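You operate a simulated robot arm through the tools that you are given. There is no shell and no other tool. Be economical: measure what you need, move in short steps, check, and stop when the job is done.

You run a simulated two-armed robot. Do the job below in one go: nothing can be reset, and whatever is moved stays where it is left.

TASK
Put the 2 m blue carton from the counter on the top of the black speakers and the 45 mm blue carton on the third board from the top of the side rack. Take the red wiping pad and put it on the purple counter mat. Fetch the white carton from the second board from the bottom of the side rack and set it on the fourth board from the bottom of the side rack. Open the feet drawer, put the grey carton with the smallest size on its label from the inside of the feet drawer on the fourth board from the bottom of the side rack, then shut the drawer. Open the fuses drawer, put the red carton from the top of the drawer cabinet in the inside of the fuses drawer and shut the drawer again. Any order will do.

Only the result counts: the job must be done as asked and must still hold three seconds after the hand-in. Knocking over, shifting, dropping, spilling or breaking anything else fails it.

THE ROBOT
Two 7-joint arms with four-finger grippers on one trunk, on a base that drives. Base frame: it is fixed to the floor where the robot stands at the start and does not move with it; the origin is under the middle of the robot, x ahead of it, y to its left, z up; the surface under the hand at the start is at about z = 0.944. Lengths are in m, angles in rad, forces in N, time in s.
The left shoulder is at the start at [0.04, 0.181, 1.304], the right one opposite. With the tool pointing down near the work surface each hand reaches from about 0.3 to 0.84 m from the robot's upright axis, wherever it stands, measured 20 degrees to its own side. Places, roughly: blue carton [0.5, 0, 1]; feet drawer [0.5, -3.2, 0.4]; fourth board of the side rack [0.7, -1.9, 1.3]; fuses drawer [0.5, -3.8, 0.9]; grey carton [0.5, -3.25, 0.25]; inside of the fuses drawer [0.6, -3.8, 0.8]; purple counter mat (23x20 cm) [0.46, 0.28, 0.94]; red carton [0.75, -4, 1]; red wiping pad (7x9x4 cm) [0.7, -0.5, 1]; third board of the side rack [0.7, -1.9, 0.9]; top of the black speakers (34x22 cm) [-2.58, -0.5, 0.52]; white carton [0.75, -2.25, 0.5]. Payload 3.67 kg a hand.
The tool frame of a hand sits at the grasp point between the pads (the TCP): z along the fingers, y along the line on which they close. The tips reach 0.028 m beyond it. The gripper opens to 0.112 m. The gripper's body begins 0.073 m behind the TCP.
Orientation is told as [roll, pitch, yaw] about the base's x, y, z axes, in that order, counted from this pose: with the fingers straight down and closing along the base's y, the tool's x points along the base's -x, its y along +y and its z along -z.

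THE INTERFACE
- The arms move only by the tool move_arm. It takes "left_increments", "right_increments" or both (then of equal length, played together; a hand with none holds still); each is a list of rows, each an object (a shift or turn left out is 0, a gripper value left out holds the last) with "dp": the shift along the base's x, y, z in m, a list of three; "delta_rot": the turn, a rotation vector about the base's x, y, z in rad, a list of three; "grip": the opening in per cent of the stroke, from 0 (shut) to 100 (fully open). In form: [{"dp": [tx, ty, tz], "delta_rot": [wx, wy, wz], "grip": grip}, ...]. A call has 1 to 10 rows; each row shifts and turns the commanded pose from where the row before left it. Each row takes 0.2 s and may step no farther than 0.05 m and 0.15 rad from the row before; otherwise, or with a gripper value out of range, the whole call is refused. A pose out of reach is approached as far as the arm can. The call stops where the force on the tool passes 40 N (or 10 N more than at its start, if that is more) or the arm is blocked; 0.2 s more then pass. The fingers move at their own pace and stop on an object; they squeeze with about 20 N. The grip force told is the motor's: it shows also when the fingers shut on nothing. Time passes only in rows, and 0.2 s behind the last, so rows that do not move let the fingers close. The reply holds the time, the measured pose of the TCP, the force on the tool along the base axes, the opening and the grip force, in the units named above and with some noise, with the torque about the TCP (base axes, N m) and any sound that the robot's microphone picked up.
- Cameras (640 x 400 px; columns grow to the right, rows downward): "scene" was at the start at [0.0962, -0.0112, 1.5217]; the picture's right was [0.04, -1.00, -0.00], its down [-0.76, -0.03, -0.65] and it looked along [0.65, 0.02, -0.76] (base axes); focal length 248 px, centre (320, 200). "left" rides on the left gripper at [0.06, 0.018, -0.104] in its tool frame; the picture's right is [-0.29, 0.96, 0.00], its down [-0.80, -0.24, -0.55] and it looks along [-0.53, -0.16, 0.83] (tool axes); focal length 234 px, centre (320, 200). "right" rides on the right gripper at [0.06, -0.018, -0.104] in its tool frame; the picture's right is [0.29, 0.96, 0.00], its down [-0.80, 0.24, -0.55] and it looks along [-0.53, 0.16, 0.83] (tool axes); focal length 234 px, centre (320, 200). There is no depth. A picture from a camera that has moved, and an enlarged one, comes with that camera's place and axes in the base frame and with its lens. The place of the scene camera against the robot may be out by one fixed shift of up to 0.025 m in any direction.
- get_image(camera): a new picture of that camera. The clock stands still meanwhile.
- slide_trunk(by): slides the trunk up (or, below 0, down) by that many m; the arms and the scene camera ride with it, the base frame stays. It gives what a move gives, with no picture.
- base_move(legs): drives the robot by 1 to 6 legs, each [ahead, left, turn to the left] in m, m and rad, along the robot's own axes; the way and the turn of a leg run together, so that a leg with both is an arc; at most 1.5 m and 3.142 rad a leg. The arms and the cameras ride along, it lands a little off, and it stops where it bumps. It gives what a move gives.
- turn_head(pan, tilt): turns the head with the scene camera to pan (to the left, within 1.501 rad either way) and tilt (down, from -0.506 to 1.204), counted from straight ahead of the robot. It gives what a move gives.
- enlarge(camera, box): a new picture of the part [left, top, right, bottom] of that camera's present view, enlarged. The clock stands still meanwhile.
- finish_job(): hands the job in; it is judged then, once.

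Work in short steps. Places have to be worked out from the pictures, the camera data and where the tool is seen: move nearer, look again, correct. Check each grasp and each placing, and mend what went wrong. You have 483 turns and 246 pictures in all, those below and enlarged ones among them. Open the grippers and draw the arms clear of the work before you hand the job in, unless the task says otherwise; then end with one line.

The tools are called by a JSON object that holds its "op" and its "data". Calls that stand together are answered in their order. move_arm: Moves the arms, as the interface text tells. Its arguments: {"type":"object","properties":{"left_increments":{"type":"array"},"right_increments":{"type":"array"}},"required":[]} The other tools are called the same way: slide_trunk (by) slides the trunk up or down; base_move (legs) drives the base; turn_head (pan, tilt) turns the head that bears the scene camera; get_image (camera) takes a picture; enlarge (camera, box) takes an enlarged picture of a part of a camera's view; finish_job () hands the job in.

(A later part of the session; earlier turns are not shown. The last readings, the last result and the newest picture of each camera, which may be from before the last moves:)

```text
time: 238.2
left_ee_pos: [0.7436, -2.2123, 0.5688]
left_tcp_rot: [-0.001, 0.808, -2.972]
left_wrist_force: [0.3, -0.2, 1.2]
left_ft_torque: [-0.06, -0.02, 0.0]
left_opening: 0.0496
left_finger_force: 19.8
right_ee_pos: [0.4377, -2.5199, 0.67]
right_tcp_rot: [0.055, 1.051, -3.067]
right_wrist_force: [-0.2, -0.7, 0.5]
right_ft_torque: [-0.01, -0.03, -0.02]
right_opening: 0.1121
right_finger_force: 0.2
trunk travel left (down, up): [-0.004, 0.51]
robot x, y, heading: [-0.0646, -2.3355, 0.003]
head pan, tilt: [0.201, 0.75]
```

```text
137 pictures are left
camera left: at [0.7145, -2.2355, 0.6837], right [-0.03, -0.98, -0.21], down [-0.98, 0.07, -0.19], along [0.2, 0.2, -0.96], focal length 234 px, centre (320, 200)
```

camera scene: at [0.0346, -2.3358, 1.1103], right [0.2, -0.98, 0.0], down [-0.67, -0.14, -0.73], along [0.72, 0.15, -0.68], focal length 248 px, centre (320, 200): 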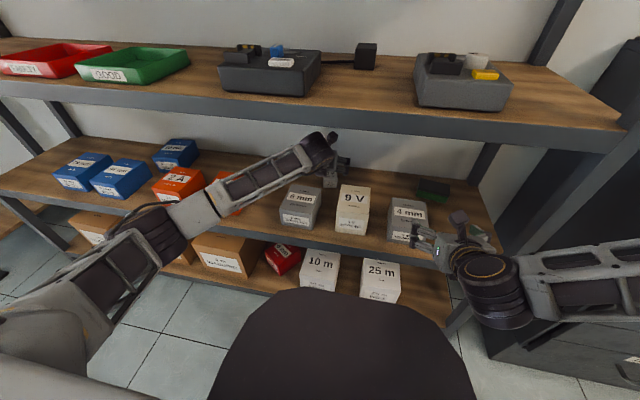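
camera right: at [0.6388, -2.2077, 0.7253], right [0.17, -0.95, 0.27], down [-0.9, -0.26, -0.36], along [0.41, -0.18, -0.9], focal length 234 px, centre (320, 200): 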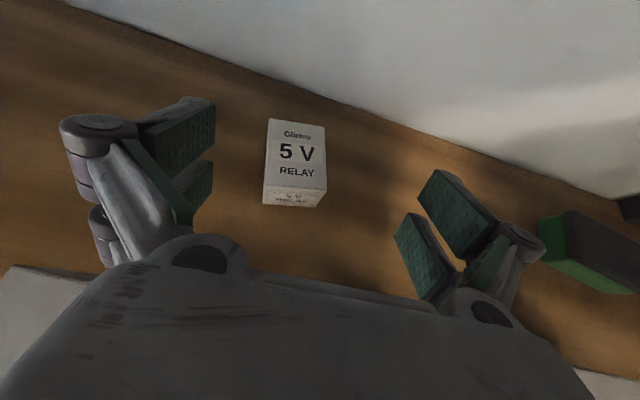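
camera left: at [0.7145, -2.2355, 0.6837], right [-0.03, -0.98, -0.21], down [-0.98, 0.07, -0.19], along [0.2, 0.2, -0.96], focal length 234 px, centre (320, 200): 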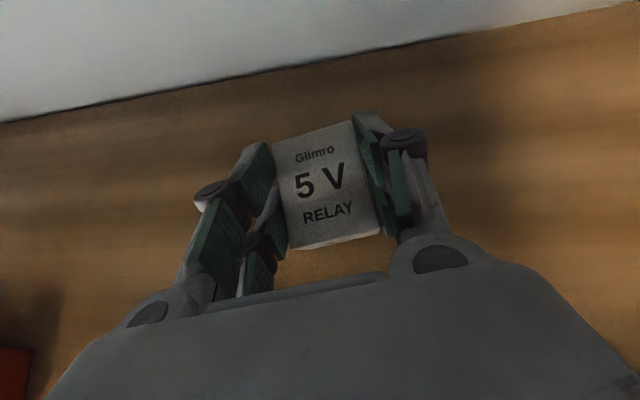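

Gripped (0.050). I lift and withdraw along the slant, flattening the tilt so the wrist stays below board 3.

{"op": "move_arm", "data": {"left_increments": [{"dp": [0, 0, 0.015]}, {"dp": [-0.012, 0, 0.025]}, {"dp": [-0.018, 0, 0.025], "delta_rot": [0.014, -0.079, 0]}, {"dp": [-0.018, 0, 0.025], "delta_rot": [0.014, -0.079, 0]}, {"dp": [-0.018, 0, 0.025], "delta_rot": [0.014, -0.079, 0]}, {"dp": [-0.01, 0, 0.01], "delta_rot": [0.007, -0.04, 0]}, {}]}}

{"op": "get_image", "data": {"camera": "left"}}

{"op": "get_image", "data": {"camera": "scene"}}

```text
time: 239.8
left_ee_pos: [0.6672, -2.2103, 0.6947]
left_tcp_rot: [-0.001, 1.089, -2.97]
left_wrist_force: [-0.6, 0.1, -0.5]
left_ft_torque: [0.02, 0.01, 0.0]
left_opening: 0.0497
left_finger_force: 20.3
right_ee_pos: [0.4378, -2.5187, 0.6712]
right_tcp_rot: [0.055, 1.051, -3.067]
right_wrist_force: [-1.2, -0.3, -0.4]
right_ft_torque: [0.04, 0.01, -0.03]
right_opening: 0.1121
right_finger_force: 0.0
trunk travel left (down, up): [-0.004, 0.51]
robot x, y, heading: [-0.0678, -2.3396, 0.0]
head pan, tilt: [0.201, 0.75]
```

```text
136 pictures are left
camera left: at [0.6079, -2.2397, 0.7948], right [0.03, -0.97, -0.26], down [-0.89, 0.09, -0.45], along [0.46, 0.24, -0.86], focal length 234 px, centre (320, 200)
```

left: 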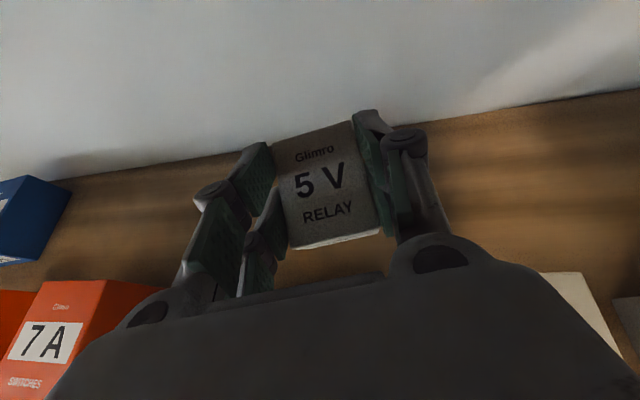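

```text
135 pictures are left
camera scene: at [0.0348, -2.3358, 1.1102], right [0.2, -0.98, 0.0], down [-0.67, -0.14, -0.73], along [0.72, 0.15, -0.68], focal length 248 px, centre (320, 200)
```

scene: 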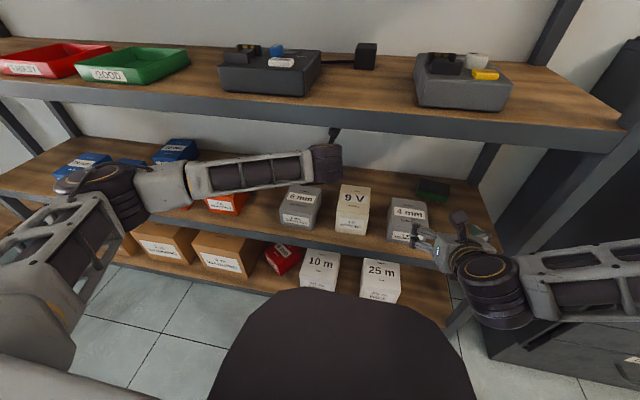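

The carton is up and clear of the boxes. I pull straight back out.

{"op": "move_arm", "data": {"left_increments": [{"dp": [-0.04, 0, 0.0]}, {"dp": [-0.04, 0, 0]}, {"dp": [-0.04, 0, 0]}, {"dp": [-0.04, 0, 0]}, {"dp": [-0.04, 0, 0]}, {"dp": [-0.03, 0, 0]}, {}]}}

{"op": "get_image", "data": {"camera": "scene"}}

{"op": "get_image", "data": {"camera": "left"}}

```text
time: 241.4
left_ee_pos: [0.4353, -2.2118, 0.6934]
left_tcp_rot: [-0.001, 1.089, -2.973]
left_wrist_force: [1.6, -0.4, -0.2]
left_ft_torque: [0.03, -0.02, 0.0]
left_opening: 0.0495
left_finger_force: 20.0
right_ee_pos: [0.438, -2.519, 0.671]
right_tcp_rot: [0.054, 1.05, -3.066]
right_wrist_force: [-0.8, -0.2, 0.0]
right_ft_torque: [0.03, -0.02, 0.01]
right_opening: 0.112
right_finger_force: 0.0
trunk travel left (down, up): [-0.004, 0.51]
robot x, y, heading: [-0.0653, -2.3364, 0.002]
head pan, tilt: [0.201, 0.75]
```

```text
134 pictures are left
camera scene: at [0.0347, -2.3358, 1.1102], right [0.2, -0.98, 0.0], down [-0.67, -0.14, -0.73], along [0.72, 0.15, -0.68], focal length 248 px, centre (320, 200)
```

scene: 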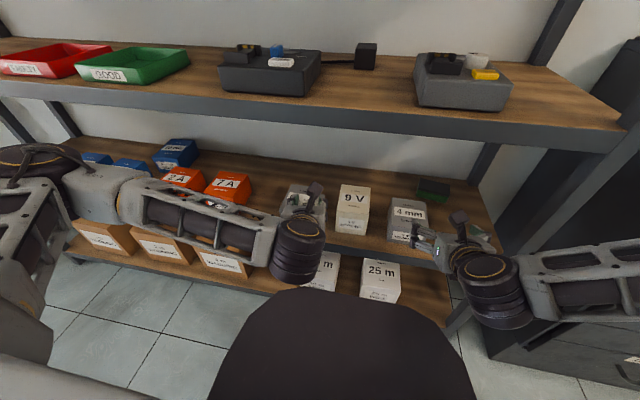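

```text
133 pictures are left
camera left: at [0.3769, -2.2401, 0.7947], right [0.03, -0.97, -0.26], down [-0.89, 0.09, -0.45], along [0.46, 0.24, -0.86], focal length 234 px, centre (320, 200)
```

left: 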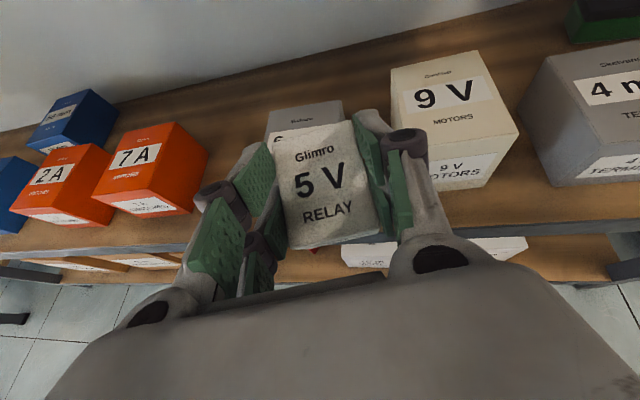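

Now to the fourth board. I back off 0.2 m and raise the trunk.

{"op": "base_move", "data": {"legs": [[-0.2, 0, 0]]}}

{"op": "slide_trunk", "data": {"by": 0.5}}

{"op": "move_arm", "data": {"left_increments": [{"dp": [0, 0, 0.045]}, {"dp": [0, 0, 0.045]}, {"dp": [0, 0, 0.045]}, {"dp": [0, 0, 0.045]}, {}]}}

{"op": "turn_head", "data": {"pan": 0.2, "tilt": 0.3}}

{"op": "get_image", "data": {"camera": "scene"}}

{"op": "get_image", "data": {"camera": "left"}}

```text
time: 243.1
left_ee_pos: [0.2347, -2.2145, 0.6933]
left_tcp_rot: [-0.002, 1.091, -2.977]
left_wrist_force: [-0.2, 0.1, 0.1]
left_ft_torque: [-0.01, 0.01, -0.02]
left_opening: 0.0494
left_finger_force: 19.9
right_ee_pos: [0.2351, -2.523, 0.6706]
right_tcp_rot: [0.054, 1.053, -3.069]
right_wrist_force: [-0.4, 1.0, 0.6]
right_ft_torque: [-0.02, 0.03, 0.03]
right_opening: 0.1123
right_finger_force: 0.1
trunk travel left (down, up): [-0.004, 0.51]
robot x, y, heading: [-0.2648, -2.3413, -0.005]
head pan, tilt: [0.201, 0.75]
```

```text
refused: 0.5 is not a number from -0.4 to 0.4
```

```text
time: 244.2
left_ee_pos: [0.2379, -2.2143, 0.8725]
left_tcp_rot: [-0.001, 1.089, -2.975]
left_wrist_force: [-0.1, -0.1, -1.3]
left_ft_torque: [0.01, 0.0, 0.01]
left_opening: 0.0495
left_finger_force: 19.6
right_ee_pos: [0.2359, -2.5216, 0.6689]
right_tcp_rot: [0.054, 1.051, -3.07]
right_wrist_force: [-1.2, 0.3, 0.0]
right_ft_torque: [0.0, 0.01, 0.01]
right_opening: 0.112
right_finger_force: 0.1
trunk travel left (down, up): [-0.004, 0.51]
robot x, y, heading: [-0.2655, -2.3364, -0.007]
head pan, tilt: [0.201, 0.75]
```

```text
time: 245.2
left_ee_pos: [0.239, -2.2147, 0.8711]
left_tcp_rot: [-0.002, 1.089, -2.975]
left_wrist_force: [0.1, -0.6, -0.3]
left_ft_torque: [0.0, 0.04, 0.02]
left_opening: 0.0495
left_finger_force: 20.0
right_ee_pos: [0.2355, -2.5223, 0.6707]
right_tcp_rot: [0.054, 1.05, -3.07]
right_wrist_force: [0.5, 0.0, -0.2]
right_ft_torque: [0.01, -0.04, -0.01]
right_opening: 0.1122
right_finger_force: 0.0
trunk travel left (down, up): [-0.004, 0.51]
robot x, y, heading: [-0.2654, -2.3388, -0.003]
head pan, tilt: [0.201, 0.3]
```

```text
132 pictures are left
camera scene: at [-0.1567, -2.3341, 1.1505], right [0.2, -0.98, 0.0], down [-0.29, -0.06, -0.95], along [0.94, 0.19, -0.3], focal length 248 px, centre (320, 200)
```

scene: 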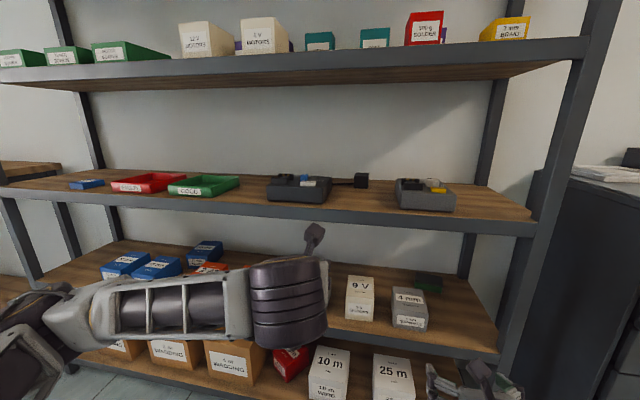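

```text
131 pictures are left
camera left: at [0.1787, -2.2426, 0.973], right [0.03, -0.97, -0.26], down [-0.89, 0.09, -0.45], along [0.46, 0.24, -0.86], focal length 234 px, centre (320, 200)
```

left: 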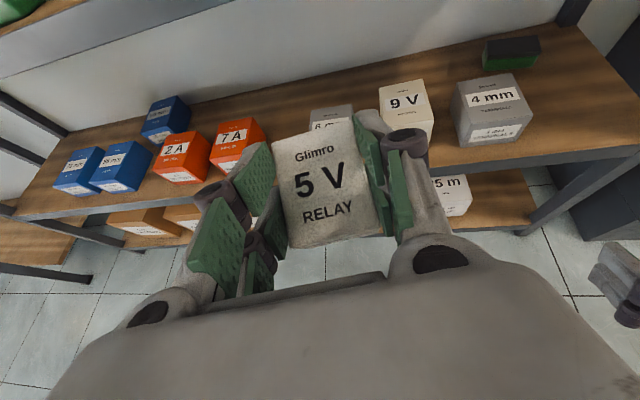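

The trunk slide is limited to 0.4 m a call; I raise by 0.4 and then 0.1.

{"op": "slide_trunk", "data": {"by": 0.4}}

{"op": "slide_trunk", "data": {"by": 0.1}}

{"op": "get_image", "data": {"camera": "scene"}}

{"op": "get_image", "data": {"camera": "left"}}

```text
time: 249.0
left_ee_pos: [0.2395, -2.2147, 1.2699]
left_tcp_rot: [-0.002, 1.088, -2.976]
left_wrist_force: [0.1, -0.1, -0.3]
left_ft_torque: [0.01, 0.03, -0.02]
left_opening: 0.0493
left_finger_force: 19.9
right_ee_pos: [0.2357, -2.5209, 1.0689]
right_tcp_rot: [0.054, 1.051, -3.069]
right_wrist_force: [-0.1, -0.1, -1.1]
right_ft_torque: [-0.03, -0.02, 0.01]
right_opening: 0.1121
right_finger_force: 0.0
trunk travel left (down, up): [-0.404, 0.11]
robot x, y, heading: [-0.2664, -2.3425, -0.001]
head pan, tilt: [0.201, 0.3]
```

```text
time: 250.3
left_ee_pos: [0.238, -2.2137, 1.3703]
left_tcp_rot: [-0.002, 1.091, -2.975]
left_wrist_force: [-0.1, 0.3, -0.9]
left_ft_torque: [0.0, 0.01, -0.02]
left_opening: 0.0498
left_finger_force: 20.1
right_ee_pos: [0.2366, -2.5212, 1.1677]
right_tcp_rot: [0.053, 1.052, -3.07]
right_wrist_force: [0.5, -0.1, -1.0]
right_ft_torque: [-0.02, 0.01, -0.01]
right_opening: 0.112
right_finger_force: 0.1
trunk travel left (down, up): [-0.504, 0.01]
robot x, y, heading: [-0.2655, -2.3358, -0.004]
head pan, tilt: [0.201, 0.3]
```

```text
130 pictures are left
camera scene: at [-0.1565, -2.3341, 1.65], right [0.2, -0.98, 0.0], down [-0.29, -0.06, -0.96], along [0.94, 0.19, -0.3], focal length 248 px, centre (320, 200)
```

scene: 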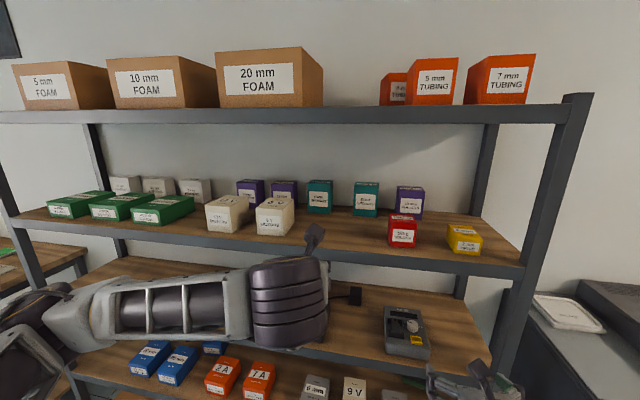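

```text
129 pictures are left
camera left: at [0.1789, -2.2426, 1.4722], right [0.03, -0.97, -0.26], down [-0.89, 0.09, -0.45], along [0.46, 0.24, -0.86], focal length 234 px, centre (320, 200)
```

left: 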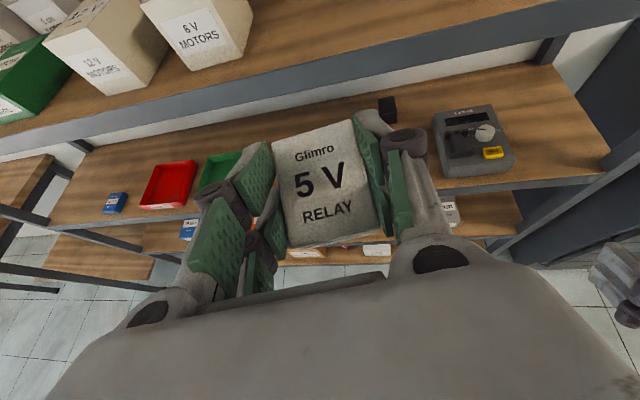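

There is free room on the fourth board's front at y -2.11…-2.40. I raise the hand a little and drive nearer.

{"op": "move_arm", "data": {"left_increments": [{"dp": [0, 0, 0.03]}, {"dp": [0, -0.01, 0.02]}, {}]}}

{"op": "base_move", "data": {"legs": [[0.2, 0, 0]]}}

{"op": "move_arm", "data": {"left_increments": [{"dp": [0.035, 0, 0]}, {"dp": [0.035, 0, 0]}, {"dp": [0.035, 0, 0], "delta_rot": [-0.014, 0.079, 0]}, {"dp": [0.025, 0, 0], "delta_rot": [-0.014, 0.079, 0]}, {"dp": [0, 0, 0], "delta_rot": [-0.014, 0.079, 0]}, {"dp": [0, 0, 0], "delta_rot": [-0.007, 0.04, 0]}, {}]}}

{"op": "get_image", "data": {"camera": "left"}}

{"op": "get_image", "data": {"camera": "scene"}}

```text
time: 251.1
left_ee_pos: [0.2379, -2.2254, 1.4205]
left_tcp_rot: [-0.004, 1.09, -2.975]
left_wrist_force: [0.1, 0.2, -0.8]
left_ft_torque: [0.0, -0.01, 0.02]
left_opening: 0.0496
left_finger_force: 20.4
right_ee_pos: [0.2366, -2.5216, 1.1696]
right_tcp_rot: [0.056, 1.051, -3.069]
right_wrist_force: [0.1, -0.1, 0.0]
right_ft_torque: [0.01, 0.02, -0.02]
right_opening: 0.1118
right_finger_force: 0.1
trunk travel left (down, up): [-0.504, 0.01]
robot x, y, heading: [-0.2663, -2.3412, -0.005]
head pan, tilt: [0.201, 0.3]
```

```text
time: 252.7
left_ee_pos: [0.4321, -2.225, 1.4217]
left_tcp_rot: [-0.001, 1.092, -2.973]
left_wrist_force: [-0.4, -0.8, -0.8]
left_ft_torque: [-0.03, 0.0, 0.0]
left_opening: 0.0497
left_finger_force: 19.5
right_ee_pos: [0.4319, -2.5224, 1.1705]
right_tcp_rot: [0.054, 1.057, -3.068]
right_wrist_force: [0.0, -0.4, 0.5]
right_ft_torque: [0.0, -0.02, 0.03]
right_opening: 0.1121
right_finger_force: 0.0
trunk travel left (down, up): [-0.504, 0.01]
robot x, y, heading: [-0.0685, -2.3376, -0.002]
head pan, tilt: [0.201, 0.3]
```

```text
time: 254.3
left_ee_pos: [0.5674, -2.2245, 1.421]
left_tcp_rot: [0.002, 0.808, -2.974]
left_wrist_force: [-0.4, -0.4, -0.7]
left_ft_torque: [0.01, -0.02, -0.01]
left_opening: 0.0495
left_finger_force: 19.7
right_ee_pos: [0.4354, -2.5209, 1.169]
right_tcp_rot: [0.055, 1.051, -3.069]
right_wrist_force: [0.6, 0.5, 0.7]
right_ft_torque: [0.0, 0.01, -0.03]
right_opening: 0.1118
right_finger_force: 0.2
trunk travel left (down, up): [-0.504, 0.01]
robot x, y, heading: [-0.0708, -2.3376, 0.0]
head pan, tilt: [0.201, 0.3]
```

```text
128 pictures are left
camera left: at [0.5379, -2.248, 1.5362], right [-0.04, -0.98, -0.21], down [-0.98, 0.08, -0.19], along [0.2, 0.2, -0.96], focal length 234 px, centre (320, 200)
```

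left: 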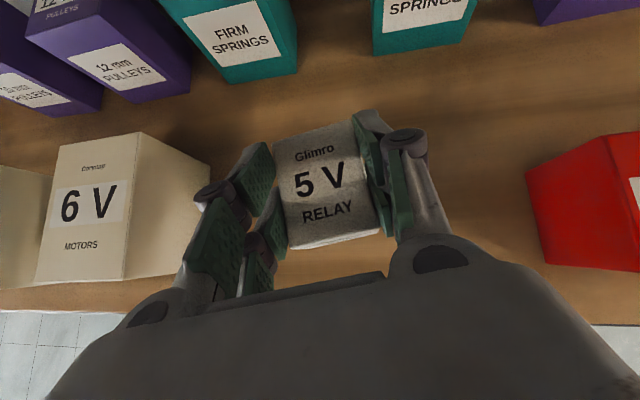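

```text
127 pictures are left
camera scene: at [0.0429, -2.3342, 1.6497], right [0.2, -0.98, 0.0], down [-0.29, -0.06, -0.96], along [0.94, 0.19, -0.3], focal length 248 px, centre (320, 200)
```

scene: 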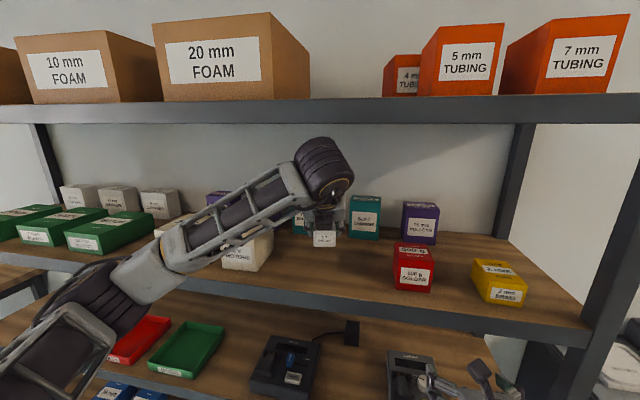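

The wrist and forearm stay in front of the rack. I lower the carton toward the board.

{"op": "move_arm", "data": {"left_increments": [{"dp": [0, 0, -0.03]}, {"dp": [0, 0, -0.02]}, {"dp": [0, 0, -0.01]}, {}]}}

{"op": "move_arm", "data": {"left_increments": [{"dp": [0, 0, -0.006]}, {"dp": [0, 0, -0.005]}, {"dp": [0, 0, -0.005]}, {}]}}

```text
time: 255.3
left_ee_pos: [0.5669, -2.224, 1.3599]
left_tcp_rot: [0.002, 0.806, -2.972]
left_wrist_force: [0.2, 0.6, -0.9]
left_ft_torque: [0.02, -0.02, 0.0]
left_opening: 0.0494
left_finger_force: 20.1
right_ee_pos: [0.4349, -2.5206, 1.1691]
right_tcp_rot: [0.054, 1.052, -3.068]
right_wrist_force: [0.0, 0.9, 0.3]
right_ft_torque: [-0.01, 0.01, 0.01]
right_opening: 0.112
right_finger_force: 0.0
trunk travel left (down, up): [-0.504, 0.01]
robot x, y, heading: [-0.0693, -2.3355, -0.004]
head pan, tilt: [0.201, 0.3]
```

```text
time: 256.3
left_ee_pos: [0.566, -2.2241, 1.3478]
left_tcp_rot: [0.006, 0.813, -2.967]
left_wrist_force: [3.8, 0.7, 17.7]
left_ft_torque: [-0.01, -0.38, 0.08]
left_opening: 0.0498
left_finger_force: 19.5
right_ee_pos: [0.4344, -2.5195, 1.1697]
right_tcp_rot: [0.053, 1.051, -3.069]
right_wrist_force: [0.4, -0.5, -0.2]
right_ft_torque: [0.01, -0.03, -0.01]
right_opening: 0.1122
right_finger_force: 0.2
trunk travel left (down, up): [-0.504, 0.01]
robot x, y, heading: [-0.0673, -2.3411, -0.0]
head pan, tilt: [0.201, 0.3]
```

Contact. I open partly and draw back along the tool axis.

{"op": "move_arm", "data": {"left_increments": [{"dp": [0, 0, 0.001], "grip": 75}, {"grip": 75}, {"dp": [-0.02, -0.003, 0.02]}, {"dp": [-0.03, -0.005, 0.03]}, {"dp": [-0.03, -0.005, 0.03]}, {"dp": [-0.04, 0, 0.0]}, {}]}}

{"op": "get_image", "data": {"camera": "left"}}

{"op": "get_image", "data": {"camera": "scene"}}

```text
time: 257.9
left_ee_pos: [0.4458, -2.2367, 1.4238]
left_tcp_rot: [0.002, 0.808, -2.972]
left_wrist_force: [0.1, 0.6, -0.7]
left_ft_torque: [0.02, 0.03, -0.02]
left_opening: 0.084
left_finger_force: 0.3
right_ee_pos: [0.4355, -2.5204, 1.1687]
right_tcp_rot: [0.052, 1.05, -3.068]
right_wrist_force: [0.0, -0.4, 0.5]
right_ft_torque: [0.02, 0.0, -0.01]
right_opening: 0.1118
right_finger_force: 0.0
trunk travel left (down, up): [-0.504, 0.01]
robot x, y, heading: [-0.0666, -2.341, -0.004]
head pan, tilt: [0.201, 0.3]
```

```text
126 pictures are left
camera left: at [0.417, -2.2604, 1.5401], right [-0.04, -0.98, -0.21], down [-0.98, 0.08, -0.19], along [0.2, 0.2, -0.96], focal length 234 px, centre (320, 200)
```

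left: 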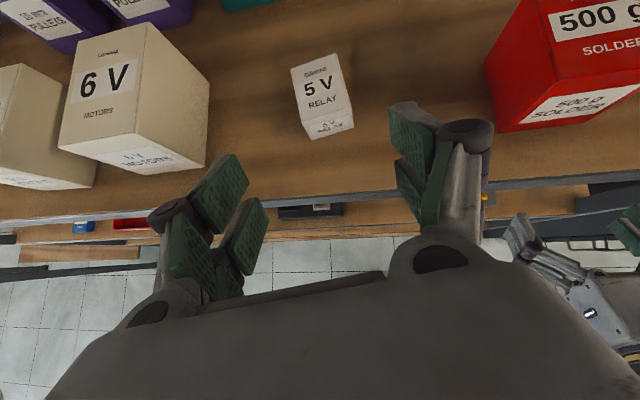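

```text
125 pictures are left
camera scene: at [0.043, -2.3341, 1.6497], right [0.2, -0.98, 0.0], down [-0.29, -0.06, -0.96], along [0.94, 0.19, -0.3], focal length 248 px, centre (320, 200)
```

scene: 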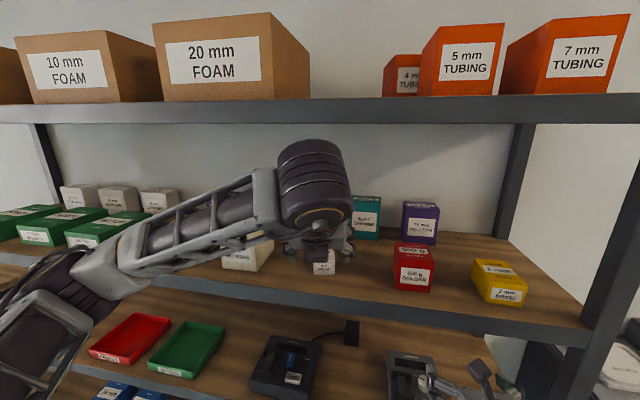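

The white carton stands on the fourth board. Now to the drawer cabinet: I back off and drive right to about y = -3.2.

{"op": "base_move", "data": {"legs": [[-0.4, 0, 0], [0, -0.95, 0]]}}

{"op": "turn_head", "data": {"pan": 0.0, "tilt": 0.6}}

{"op": "get_image", "data": {"camera": "scene"}}

```text
time: 264.6
left_ee_pos: [0.0587, -3.1242, 1.4247]
left_tcp_rot: [0.005, 0.806, -3.039]
left_wrist_force: [1.1, -0.4, 1.0]
left_ft_torque: [0.01, 0.0, 0.01]
left_opening: 0.0842
left_finger_force: 0.0
right_ee_pos: [0.0269, -3.4049, 1.1683]
right_tcp_rot: [0.057, 1.05, -3.132]
right_wrist_force: [-0.7, -1.4, -0.2]
right_ft_torque: [0.01, 0.02, -0.04]
right_opening: 0.1121
right_finger_force: 0.1
trunk travel left (down, up): [-0.504, 0.01]
robot x, y, heading: [-0.4662, -3.1908, -0.069]
head pan, tilt: [0.201, 0.3]
stopped in leg 2: the robot was blocked; the commanded pose is now the measured one
```

```text
time: 265.4
left_ee_pos: [0.0565, -3.1302, 1.4249]
left_tcp_rot: [-0.002, 0.808, -3.042]
left_wrist_force: [-0.5, 0.2, -0.7]
left_ft_torque: [0.03, 0.0, 0.01]
left_opening: 0.084
left_finger_force: 0.0
right_ee_pos: [0.0251, -3.4114, 1.1694]
right_tcp_rot: [0.05, 1.05, 3.141]
right_wrist_force: [0.1, -0.5, -0.5]
right_ft_torque: [0.02, -0.02, 0.02]
right_opening: 0.1117
right_finger_force: 0.1
trunk travel left (down, up): [-0.504, 0.01]
robot x, y, heading: [-0.4653, -3.1914, -0.071]
head pan, tilt: [0.0, 0.6]
```

```text
124 pictures are left
camera scene: at [-0.3563, -3.2176, 1.6223], right [-0.07, -1.0, 0.0], down [-0.56, 0.04, -0.83], along [0.82, -0.06, -0.56], focal length 248 px, centre (320, 200)
```

scene: 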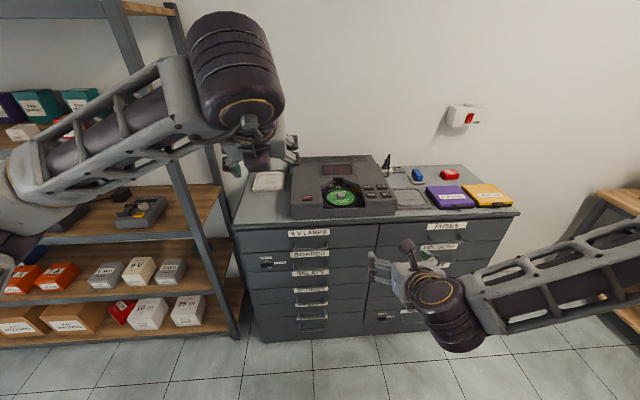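

The drive was blocked at y ≈ -3.19. I look to the right to see what it touched.

{"op": "turn_head", "data": {"pan": -1.2, "tilt": 0.7}}

{"op": "get_image", "data": {"camera": "scene"}}

{"op": "turn_head", "data": {"pan": -1.5, "tilt": 1.1}}

{"op": "get_image", "data": {"camera": "scene"}}

```text
time: 266.8
left_ee_pos: [0.058, -3.1276, 1.4248]
left_tcp_rot: [0.003, 0.808, -3.042]
left_wrist_force: [-0.2, 1.0, 0.2]
left_ft_torque: [-0.01, -0.01, -0.06]
left_opening: 0.0841
left_finger_force: 0.1
right_ee_pos: [0.0255, -3.4091, 1.1694]
right_tcp_rot: [0.056, 1.051, -3.137]
right_wrist_force: [-0.6, 0.2, -0.4]
right_ft_torque: [-0.01, -0.03, 0.01]
right_opening: 0.1121
right_finger_force: 0.2
trunk travel left (down, up): [-0.504, 0.01]
robot x, y, heading: [-0.4599, -3.1918, -0.07]
head pan, tilt: [-1.201, 0.7]
```

```text
123 pictures are left
camera scene: at [-0.4191, -3.2889, 1.6137], right [-0.96, -0.3, 0.0], down [-0.19, 0.62, -0.77], along [0.23, -0.73, -0.64], focal length 248 px, centre (320, 200)
```

scene: 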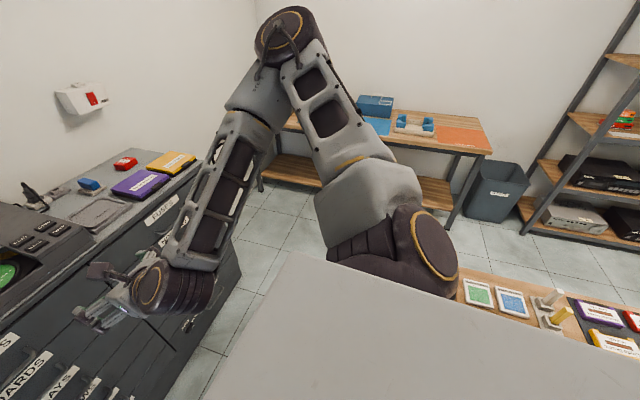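

```text
time: 267.7
left_ee_pos: [0.0566, -3.1265, 1.4265]
left_tcp_rot: [0.003, 0.808, -3.042]
left_wrist_force: [-0.9, 0.0, -0.3]
left_ft_torque: [0.03, 0.02, 0.03]
left_opening: 0.0838
left_finger_force: 0.1
right_ee_pos: [0.0254, -3.4073, 1.1698]
right_tcp_rot: [0.054, 1.051, -3.137]
right_wrist_force: [0.6, -0.1, -0.2]
right_ft_torque: [0.01, 0.01, 0.02]
right_opening: 0.112
right_finger_force: 0.1
trunk travel left (down, up): [-0.504, 0.01]
robot x, y, heading: [-0.4578, -3.195, -0.068]
head pan, tilt: [-1.499, 1.1]
```

```text
122 pictures are left
camera scene: at [-0.444, -3.271, 1.5837], right [-1.0, 0.0, 0.0], down [0.0, 0.89, -0.45], along [0.0, -0.45, -0.89], focal length 248 px, centre (320, 200)
```

scene: 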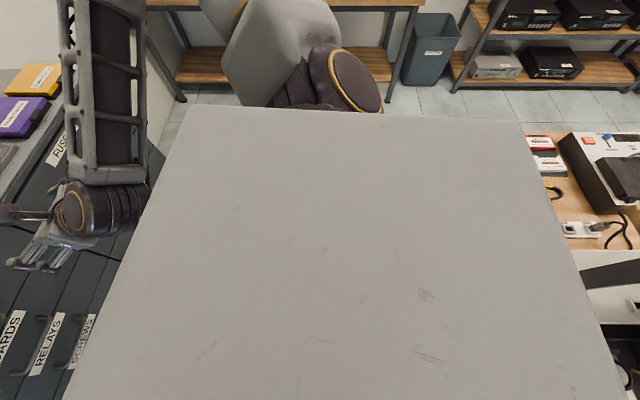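

A bench stands behind right; my base touched its corner. I move forward 0.18 m and straighten, then map the bench edge.

{"op": "base_move", "data": {"legs": [[0.0, 0.05, 0], [0.18, 0, 0.068]]}}

{"op": "turn_head", "data": {"pan": -1.5, "tilt": 0.75}}

{"op": "get_image", "data": {"camera": "scene"}}

{"op": "turn_head", "data": {"pan": -0.35, "tilt": 0.65}}

{"op": "get_image", "data": {"camera": "scene"}}

```text
time: 269.8
left_ee_pos: [0.2323, -3.05, 1.4269]
left_tcp_rot: [0.0, 0.81, -2.975]
left_wrist_force: [-0.5, -0.2, -0.1]
left_ft_torque: [-0.03, 0.02, 0.04]
left_opening: 0.0842
left_finger_force: 0.1
right_ee_pos: [0.2207, -3.3322, 1.1709]
right_tcp_rot: [0.052, 1.053, -3.071]
right_wrist_force: [-0.8, -0.5, 0.6]
right_ft_torque: [-0.01, -0.02, 0.04]
right_opening: 0.1117
right_finger_force: 0.0
trunk travel left (down, up): [-0.504, 0.01]
robot x, y, heading: [-0.2787, -3.1482, -0.006]
head pan, tilt: [-1.499, 1.1]
```

```text
time: 270.6
left_ee_pos: [0.2385, -3.0488, 1.4239]
left_tcp_rot: [0.003, 0.809, -2.971]
left_wrist_force: [0.0, -0.3, 0.4]
left_ft_torque: [-0.02, 0.01, -0.05]
left_opening: 0.0839
left_finger_force: 0.1
right_ee_pos: [0.2251, -3.3304, 1.1683]
right_tcp_rot: [0.055, 1.049, -3.067]
right_wrist_force: [0.1, -0.2, -0.2]
right_ft_torque: [-0.04, 0.01, 0.01]
right_opening: 0.1119
right_finger_force: 0.1
trunk travel left (down, up): [-0.504, 0.01]
robot x, y, heading: [-0.273, -3.1482, -0.001]
head pan, tilt: [-1.499, 0.75]
```

```text
121 pictures are left
camera scene: at [-0.2514, -3.2452, 1.6093], right [-1.0, -0.07, 0.0], down [-0.05, 0.68, -0.73], along [0.05, -0.73, -0.68], focal length 248 px, centre (320, 200)
```

scene: 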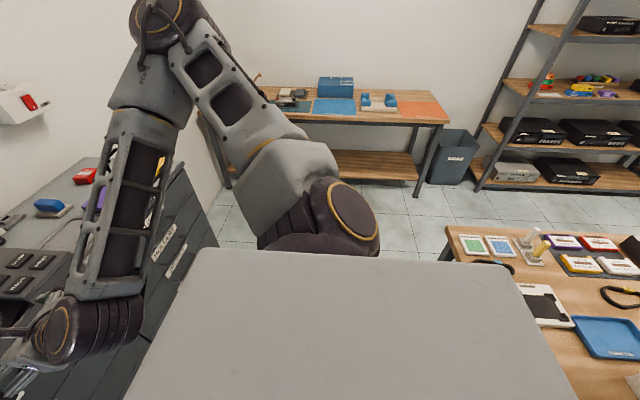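

```text
time: 272.0
left_ee_pos: [0.2376, -3.0486, 1.4256]
left_tcp_rot: [0.0, 0.807, -2.973]
left_wrist_force: [0.1, 0.2, -0.8]
left_ft_torque: [-0.03, 0.0, 0.0]
left_opening: 0.084
left_finger_force: 0.2
right_ee_pos: [0.2241, -3.3303, 1.1697]
right_tcp_rot: [0.052, 1.049, -3.069]
right_wrist_force: [-0.2, 0.3, 0.1]
right_ft_torque: [-0.02, -0.04, -0.03]
right_opening: 0.112
right_finger_force: 0.0
trunk travel left (down, up): [-0.504, 0.01]
robot x, y, heading: [-0.2759, -3.1476, 0.0]
head pan, tilt: [-0.351, 0.649]
```

```text
120 pictures are left
camera scene: at [-0.1776, -3.1923, 1.618], right [-0.35, -0.94, 0.0], down [-0.57, 0.21, -0.8], along [0.75, -0.28, -0.6], focal length 248 px, centre (320, 200)
```

scene: 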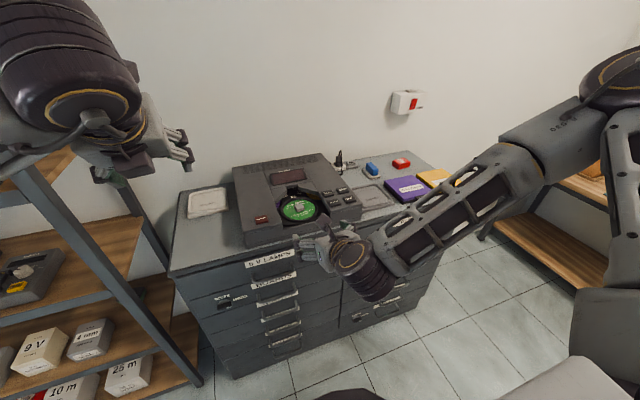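

The bench edge runs at x ≈ -0.7…-0.8, so I keep x ≥ -0.35 here. I enlarge the drawer fronts to read the labels.

{"op": "enlarge", "data": {"camera": "scene", "box": [180, 220, 440, 380]}}

{"op": "enlarge", "data": {"camera": "scene", "box": [320, 130, 480, 230]}}

```text
2.46 times, centred on (310, 300) of scene
camera zoom: at [-0.1776, -3.1923, 1.618], right [-0.35, -0.94, 0.0], down [-0.57, 0.21, -0.8], along [0.75, -0.28, -0.6], focal length 610 px, centre (345, -46)
```

zoom: 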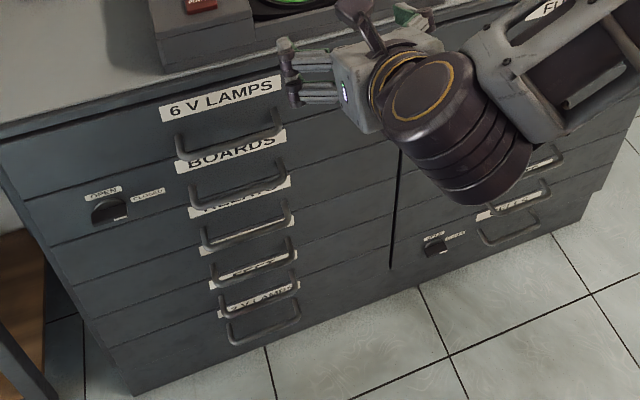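

```text
4.00 times, centred on (400, 180) of scene
camera zoom: at [-0.1776, -3.1923, 1.618], right [-0.35, -0.94, 0.0], down [-0.57, 0.21, -0.8], along [0.75, -0.28, -0.6], focal length 991 px, centre (0, 280)
```

zoom: 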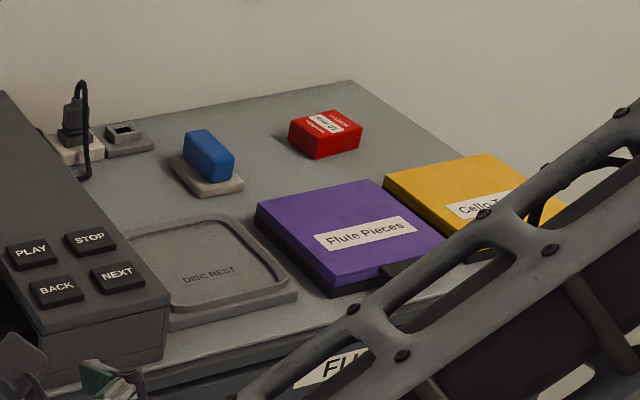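

There are knobs marked OPEN/CLOSED on the cabinet. I lower the trunk for a frontal look at the drawers.

{"op": "slide_trunk", "data": {"by": -0.4}}

{"op": "turn_head", "data": {"pan": 0.0, "tilt": 0.7}}

{"op": "get_image", "data": {"camera": "scene"}}

{"op": "get_image", "data": {"camera": "right"}}

{"op": "get_image", "data": {"camera": "left"}}

```text
time: 275.8
left_ee_pos: [0.2356, -3.0481, 1.0247]
left_tcp_rot: [0.001, 0.809, -2.972]
left_wrist_force: [-0.5, 0.6, -0.4]
left_ft_torque: [-0.03, -0.01, -0.01]
left_opening: 0.0841
left_finger_force: 0.0
right_ee_pos: [0.2229, -3.3309, 0.7697]
right_tcp_rot: [0.055, 1.05, -3.069]
right_wrist_force: [-0.2, 0.4, -0.5]
right_ft_torque: [0.0, 0.01, 0.02]
right_opening: 0.1118
right_finger_force: 0.0
trunk travel left (down, up): [-0.104, 0.41]
robot x, y, heading: [-0.2777, -3.1471, -0.001]
head pan, tilt: [-0.351, 0.649]
```

```text
time: 276.6
left_ee_pos: [0.236, -3.0476, 1.0243]
left_tcp_rot: [0.002, 0.808, -2.973]
left_wrist_force: [-0.2, 0.4, -0.7]
left_ft_torque: [0.0, 0.01, 0.0]
left_opening: 0.084
left_finger_force: 0.0
right_ee_pos: [0.2251, -3.3299, 0.7689]
right_tcp_rot: [0.054, 1.051, -3.07]
right_wrist_force: [0.2, -0.8, -0.3]
right_ft_torque: [0.01, 0.0, 0.0]
right_opening: 0.1118
right_finger_force: 0.0
trunk travel left (down, up): [-0.104, 0.41]
robot x, y, heading: [-0.2787, -3.1485, -0.003]
head pan, tilt: [0.0, 0.7]
```

```text
117 pictures are left
camera scene: at [-0.1742, -3.1626, 1.2133], right [0.0, -1.0, 0.0], down [-0.64, 0.0, -0.76], along [0.76, 0.0, -0.64], focal length 248 px, centre (320, 200)
```

scene: 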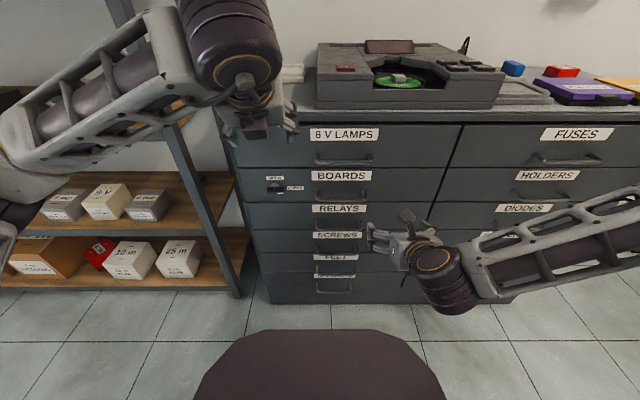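

```text
116 pictures are left
camera right: at [0.1636, -3.312, 0.8717], right [0.17, -0.95, 0.28], down [-0.87, -0.27, -0.41], along [0.46, -0.17, -0.87], focal length 234 px, centre (320, 200)
```

right: 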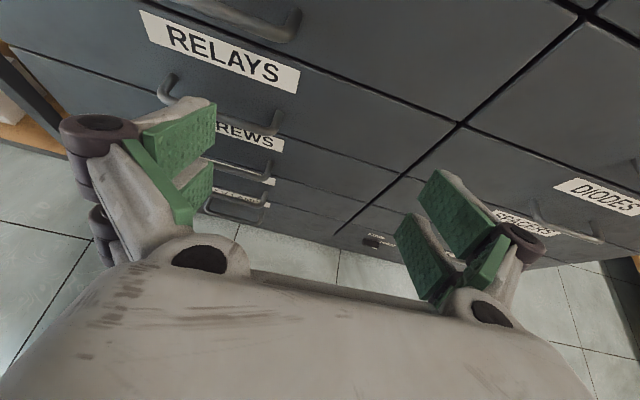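

```text
115 pictures are left
camera left: at [0.2067, -3.0705, 1.1401], right [-0.04, -0.98, -0.21], down [-0.98, 0.08, -0.19], along [0.21, 0.2, -0.96], focal length 234 px, centre (320, 200)
```

left: 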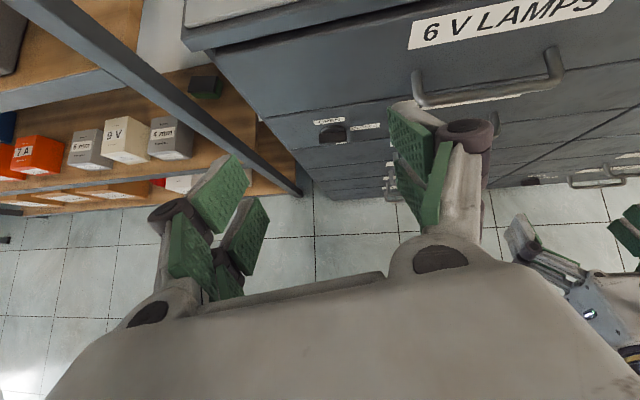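

I read the columns: 6 V LAMPS, BOARDS, RELAYS, SCREWS, FEET, … and FUSES, HOLDERS, DIODES, …. I enlarge the knob and the feet drawer.

{"op": "enlarge", "data": {"camera": "scene", "box": [240, 165, 390, 305]}}

{"op": "enlarge", "data": {"camera": "left", "box": [300, 105, 400, 165]}}

```text
2.86 times, centred on (315, 235) of scene
camera zoom: at [-0.1742, -3.1626, 1.2133], right [0.0, -1.0, 0.0], down [-0.64, 0.0, -0.76], along [0.76, 0.0, -0.64], focal length 708 px, centre (334, 100)
```

zoom: 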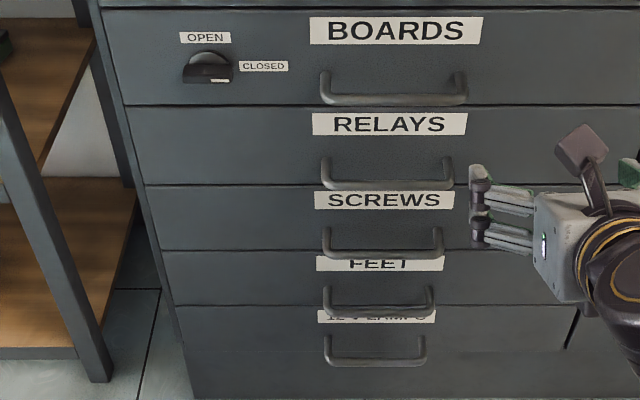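

```text
6.40 times, centred on (350, 135) of left
camera zoom: at [0.2067, -3.0705, 1.1401], right [-0.04, -0.98, -0.21], down [-0.98, 0.08, -0.19], along [0.21, 0.2, -0.96], focal length 1499 px, centre (128, 616)
```

zoom: 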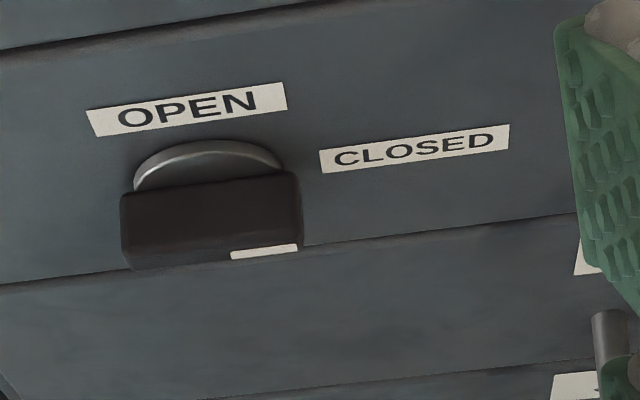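

The latch knob sits on the BOARDS drawer only, so I leave it. I'll grip the FEET handle with the left hand: position the robot at y ≈ -3.38, lower the trunk, and turn the left tool to point forward.

{"op": "base_move", "data": {"legs": [[-0.06, -0.22, 0]]}}

{"op": "slide_trunk", "data": {"by": -0.1}}

{"op": "move_arm", "data": {"left_increments": [{"dp": [0, 0, -0.04], "delta_rot": [0.02, -0.118, 0]}, {"dp": [0, 0, -0.04], "delta_rot": [0.02, -0.118, 0]}, {"dp": [0, 0, -0.04], "delta_rot": [0.02, -0.118, 0]}, {"dp": [0, 0, -0.04], "delta_rot": [0.02, -0.118, 0]}, {"dp": [0, 0, -0.04], "delta_rot": [0.02, -0.118, 0]}, {"dp": [0, 0, -0.04], "delta_rot": [0, 0, -0.09]}, {"dp": [0, 0, -0.04], "delta_rot": [0, 0, -0.08]}, {}]}}

```text
time: 278.4
left_ee_pos: [0.1747, -3.2686, 1.0255]
left_tcp_rot: [-0.001, 0.812, -2.974]
left_wrist_force: [-0.7, -0.6, -0.6]
left_ft_torque: [0.02, 0.04, 0.05]
left_opening: 0.0838
left_finger_force: 0.1
right_ee_pos: [0.1617, -3.5518, 0.769]
right_tcp_rot: [0.052, 1.05, -3.072]
right_wrist_force: [0.4, -0.8, 0.8]
right_ft_torque: [0.03, -0.04, 0.01]
right_opening: 0.112
right_finger_force: 0.0
trunk travel left (down, up): [-0.104, 0.41]
robot x, y, heading: [-0.3422, -3.367, 0.003]
head pan, tilt: [0.0, 0.7]
```

```text
time: 279.7
left_ee_pos: [0.1743, -3.2672, 0.9269]
left_tcp_rot: [0.001, 0.81, -2.972]
left_wrist_force: [0.9, 0.2, 0.7]
left_ft_torque: [0.01, -0.01, 0.0]
left_opening: 0.0841
left_finger_force: 0.0
right_ee_pos: [0.1626, -3.5513, 0.6712]
right_tcp_rot: [0.055, 1.05, -3.069]
right_wrist_force: [-0.4, -0.3, -0.8]
right_ft_torque: [-0.01, 0.01, -0.02]
right_opening: 0.1121
right_finger_force: 0.0
trunk travel left (down, up): [-0.004, 0.51]
robot x, y, heading: [-0.3386, -3.3706, -0.006]
head pan, tilt: [0.0, 0.7]
```

```text
time: 281.5
left_ee_pos: [0.1706, -3.2882, 0.6596]
left_tcp_rot: [-0.01, 1.407, 3.134]
left_wrist_force: [0.4, 0.0, 0.9]
left_ft_torque: [-0.03, 0.04, -0.02]
left_opening: 0.0839
left_finger_force: 0.0
left hand out of reach, approached as far as the arm can: row 7
right_ee_pos: [0.1632, -3.5501, 0.6712]
right_tcp_rot: [0.051, 1.049, -3.069]
right_wrist_force: [0.2, 0.1, -0.4]
right_ft_torque: [0.0, -0.02, 0.03]
right_opening: 0.112
right_finger_force: 0.0
trunk travel left (down, up): [-0.004, 0.51]
robot x, y, heading: [-0.3404, -3.3672, 0.0]
head pan, tilt: [0.0, 0.7]
```

Now I roll the left gripper by 90° so the fingers close vertically.

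{"op": "move_arm", "data": {"left_increments": [{"delta_rot": [0.148, 0, -0.0245]}, {"delta_rot": [0.148, 0, -0.0245]}, {"delta_rot": [0.148, 0, -0.0245]}, {"delta_rot": [0.148, 0, -0.0245]}, {"delta_rot": [0.148, 0, -0.0245]}, {"delta_rot": [0.148, 0, -0.0245]}, {"delta_rot": [0.148, 0, -0.0245]}, {"delta_rot": [0.148, 0, -0.0245]}, {"delta_rot": [0.148, 0, -0.0245]}, {"delta_rot": [0.148, 0, -0.0245]}]}}

{"op": "move_arm", "data": {"left_increments": [{"dp": [0.02, 0, -0.03], "delta_rot": [0.07, 0, -0.01]}, {"dp": [0.02, 0, -0.04]}, {"dp": [0.02, 0, -0.04]}, {"dp": [0.0, 0, -0.04]}, {}]}}

{"op": "get_image", "data": {"camera": "left"}}

{"op": "get_image", "data": {"camera": "scene"}}

```text
time: 283.7
left_ee_pos: [0.1693, -3.2905, 0.6573]
left_tcp_rot: [-1.403, 0.068, 1.581]
left_wrist_force: [-0.6, 0.4, -0.2]
left_ft_torque: [-0.01, -0.02, 0.01]
left_opening: 0.0839
left_finger_force: 0.0
right_ee_pos: [0.163, -3.5497, 0.6698]
right_tcp_rot: [0.052, 1.049, -3.07]
right_wrist_force: [-0.5, 0.0, -0.1]
right_ft_torque: [-0.01, 0.01, -0.03]
right_opening: 0.1122
right_finger_force: 0.2
trunk travel left (down, up): [-0.004, 0.51]
robot x, y, heading: [-0.3365, -3.3673, 0.001]
head pan, tilt: [0.0, 0.7]
```

```text
time: 284.9
left_ee_pos: [0.2135, -3.3598, 0.5495]
left_tcp_rot: [-1.399, -0.001, 1.58]
left_wrist_force: [0.1, -0.3, 0.1]
left_ft_torque: [0.01, 0.0, -0.02]
left_opening: 0.0841
left_finger_force: 0.1
left hand out of reach, approached as far as the arm can: row 1, 2, 3, 4
right_ee_pos: [0.163, -3.5516, 0.6708]
right_tcp_rot: [0.053, 1.051, -3.068]
right_wrist_force: [-0.6, -0.1, 0.6]
right_ft_torque: [-0.02, -0.01, 0.02]
right_opening: 0.1122
right_finger_force: 0.2
trunk travel left (down, up): [-0.004, 0.51]
robot x, y, heading: [-0.3387, -3.3704, 0.002]
head pan, tilt: [0.0, 0.7]
```

```text
112 pictures are left
camera left: at [0.11, -3.4207, 0.5502], right [-0.17, 0.29, -0.94], down [-0.51, 0.79, 0.33], along [0.84, 0.54, 0.02], focal length 234 px, centre (320, 200)
```

left: 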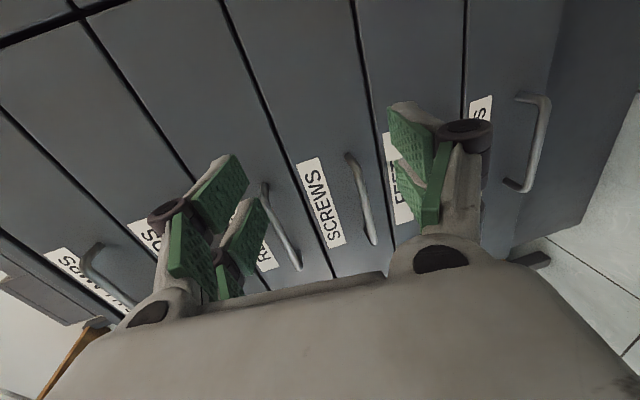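

```text
111 pictures are left
camera scene: at [-0.2357, -3.3823, 1.1145], right [0.0, -1.0, 0.0], down [-0.64, 0.0, -0.76], along [0.76, 0.0, -0.64], focal length 248 px, centre (320, 200)
```

scene: 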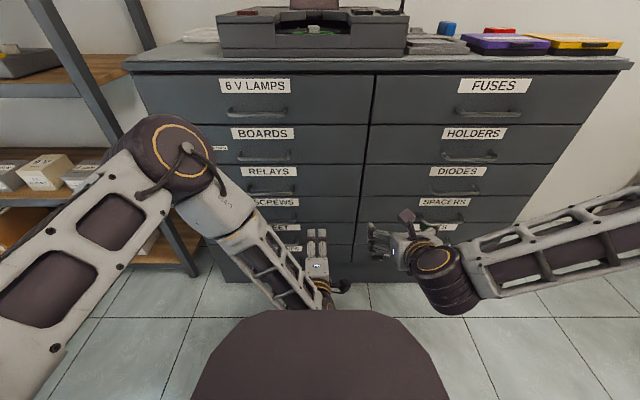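

The low horizontal pose is out of reach; a tool pitched about 50° down will serve. I rotate it back and move toward y ≈ -3.22.

{"op": "move_arm", "data": {"left_increments": [{"dp": [0, 0.03, 0], "delta_rot": [0, 0.13, 0]}, {"dp": [0, 0.03, 0], "delta_rot": [0, 0.13, 0]}, {"dp": [0, 0.03, 0], "delta_rot": [0, 0.13, 0]}, {"dp": [0, 0.03, 0], "delta_rot": [0, 0.13, 0]}, {"dp": [0, 0.015, 0]}, {}]}}

{"op": "get_image", "data": {"camera": "left"}}

{"op": "get_image", "data": {"camera": "scene"}}

```text
time: 286.3
left_ee_pos: [0.2148, -3.2243, 0.5506]
left_tcp_rot: [-0.884, -0.002, 1.572]
left_wrist_force: [-0.6, -0.7, 0.1]
left_ft_torque: [0.02, 0.01, 0.04]
left_opening: 0.0837
left_finger_force: 0.1
right_ee_pos: [0.1621, -3.5502, 0.6697]
right_tcp_rot: [0.053, 1.052, -3.067]
right_wrist_force: [-0.8, 1.0, -0.1]
right_ft_torque: [0.04, -0.01, 0.03]
right_opening: 0.1119
right_finger_force: 0.1
trunk travel left (down, up): [-0.004, 0.51]
robot x, y, heading: [-0.3387, -3.3696, -0.003]
head pan, tilt: [0.0, 0.7]
```

```text
110 pictures are left
camera left: at [0.1242, -3.2831, 0.6015], right [-0.61, 0.29, -0.74], down [-0.28, 0.8, 0.54], along [0.74, 0.53, -0.4], focal length 234 px, centre (320, 200)
```

left: 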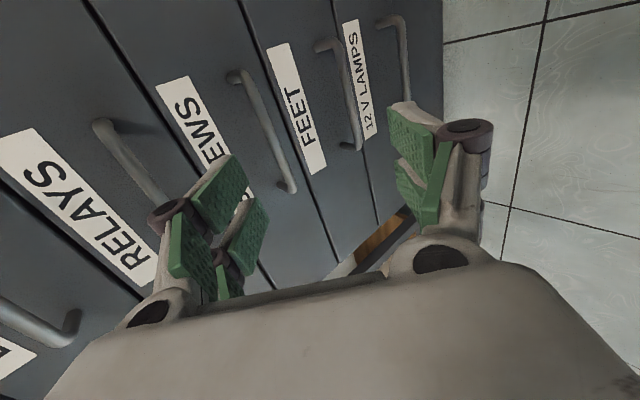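

```text
109 pictures are left
camera scene: at [-0.2356, -3.3824, 1.1145], right [0.0, -1.0, 0.0], down [-0.64, 0.0, -0.76], along [0.76, 0.0, -0.64], focal length 248 px, centre (320, 200)
```

scene: 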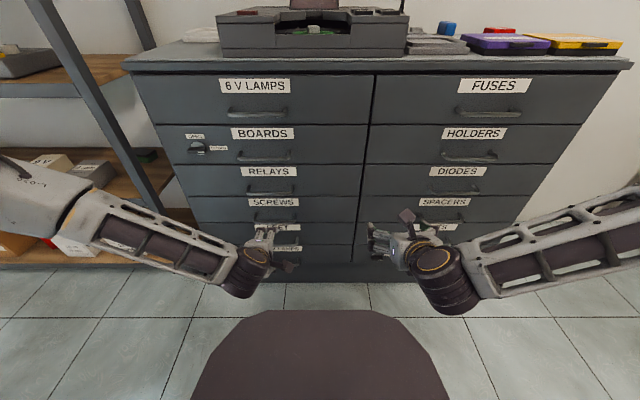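

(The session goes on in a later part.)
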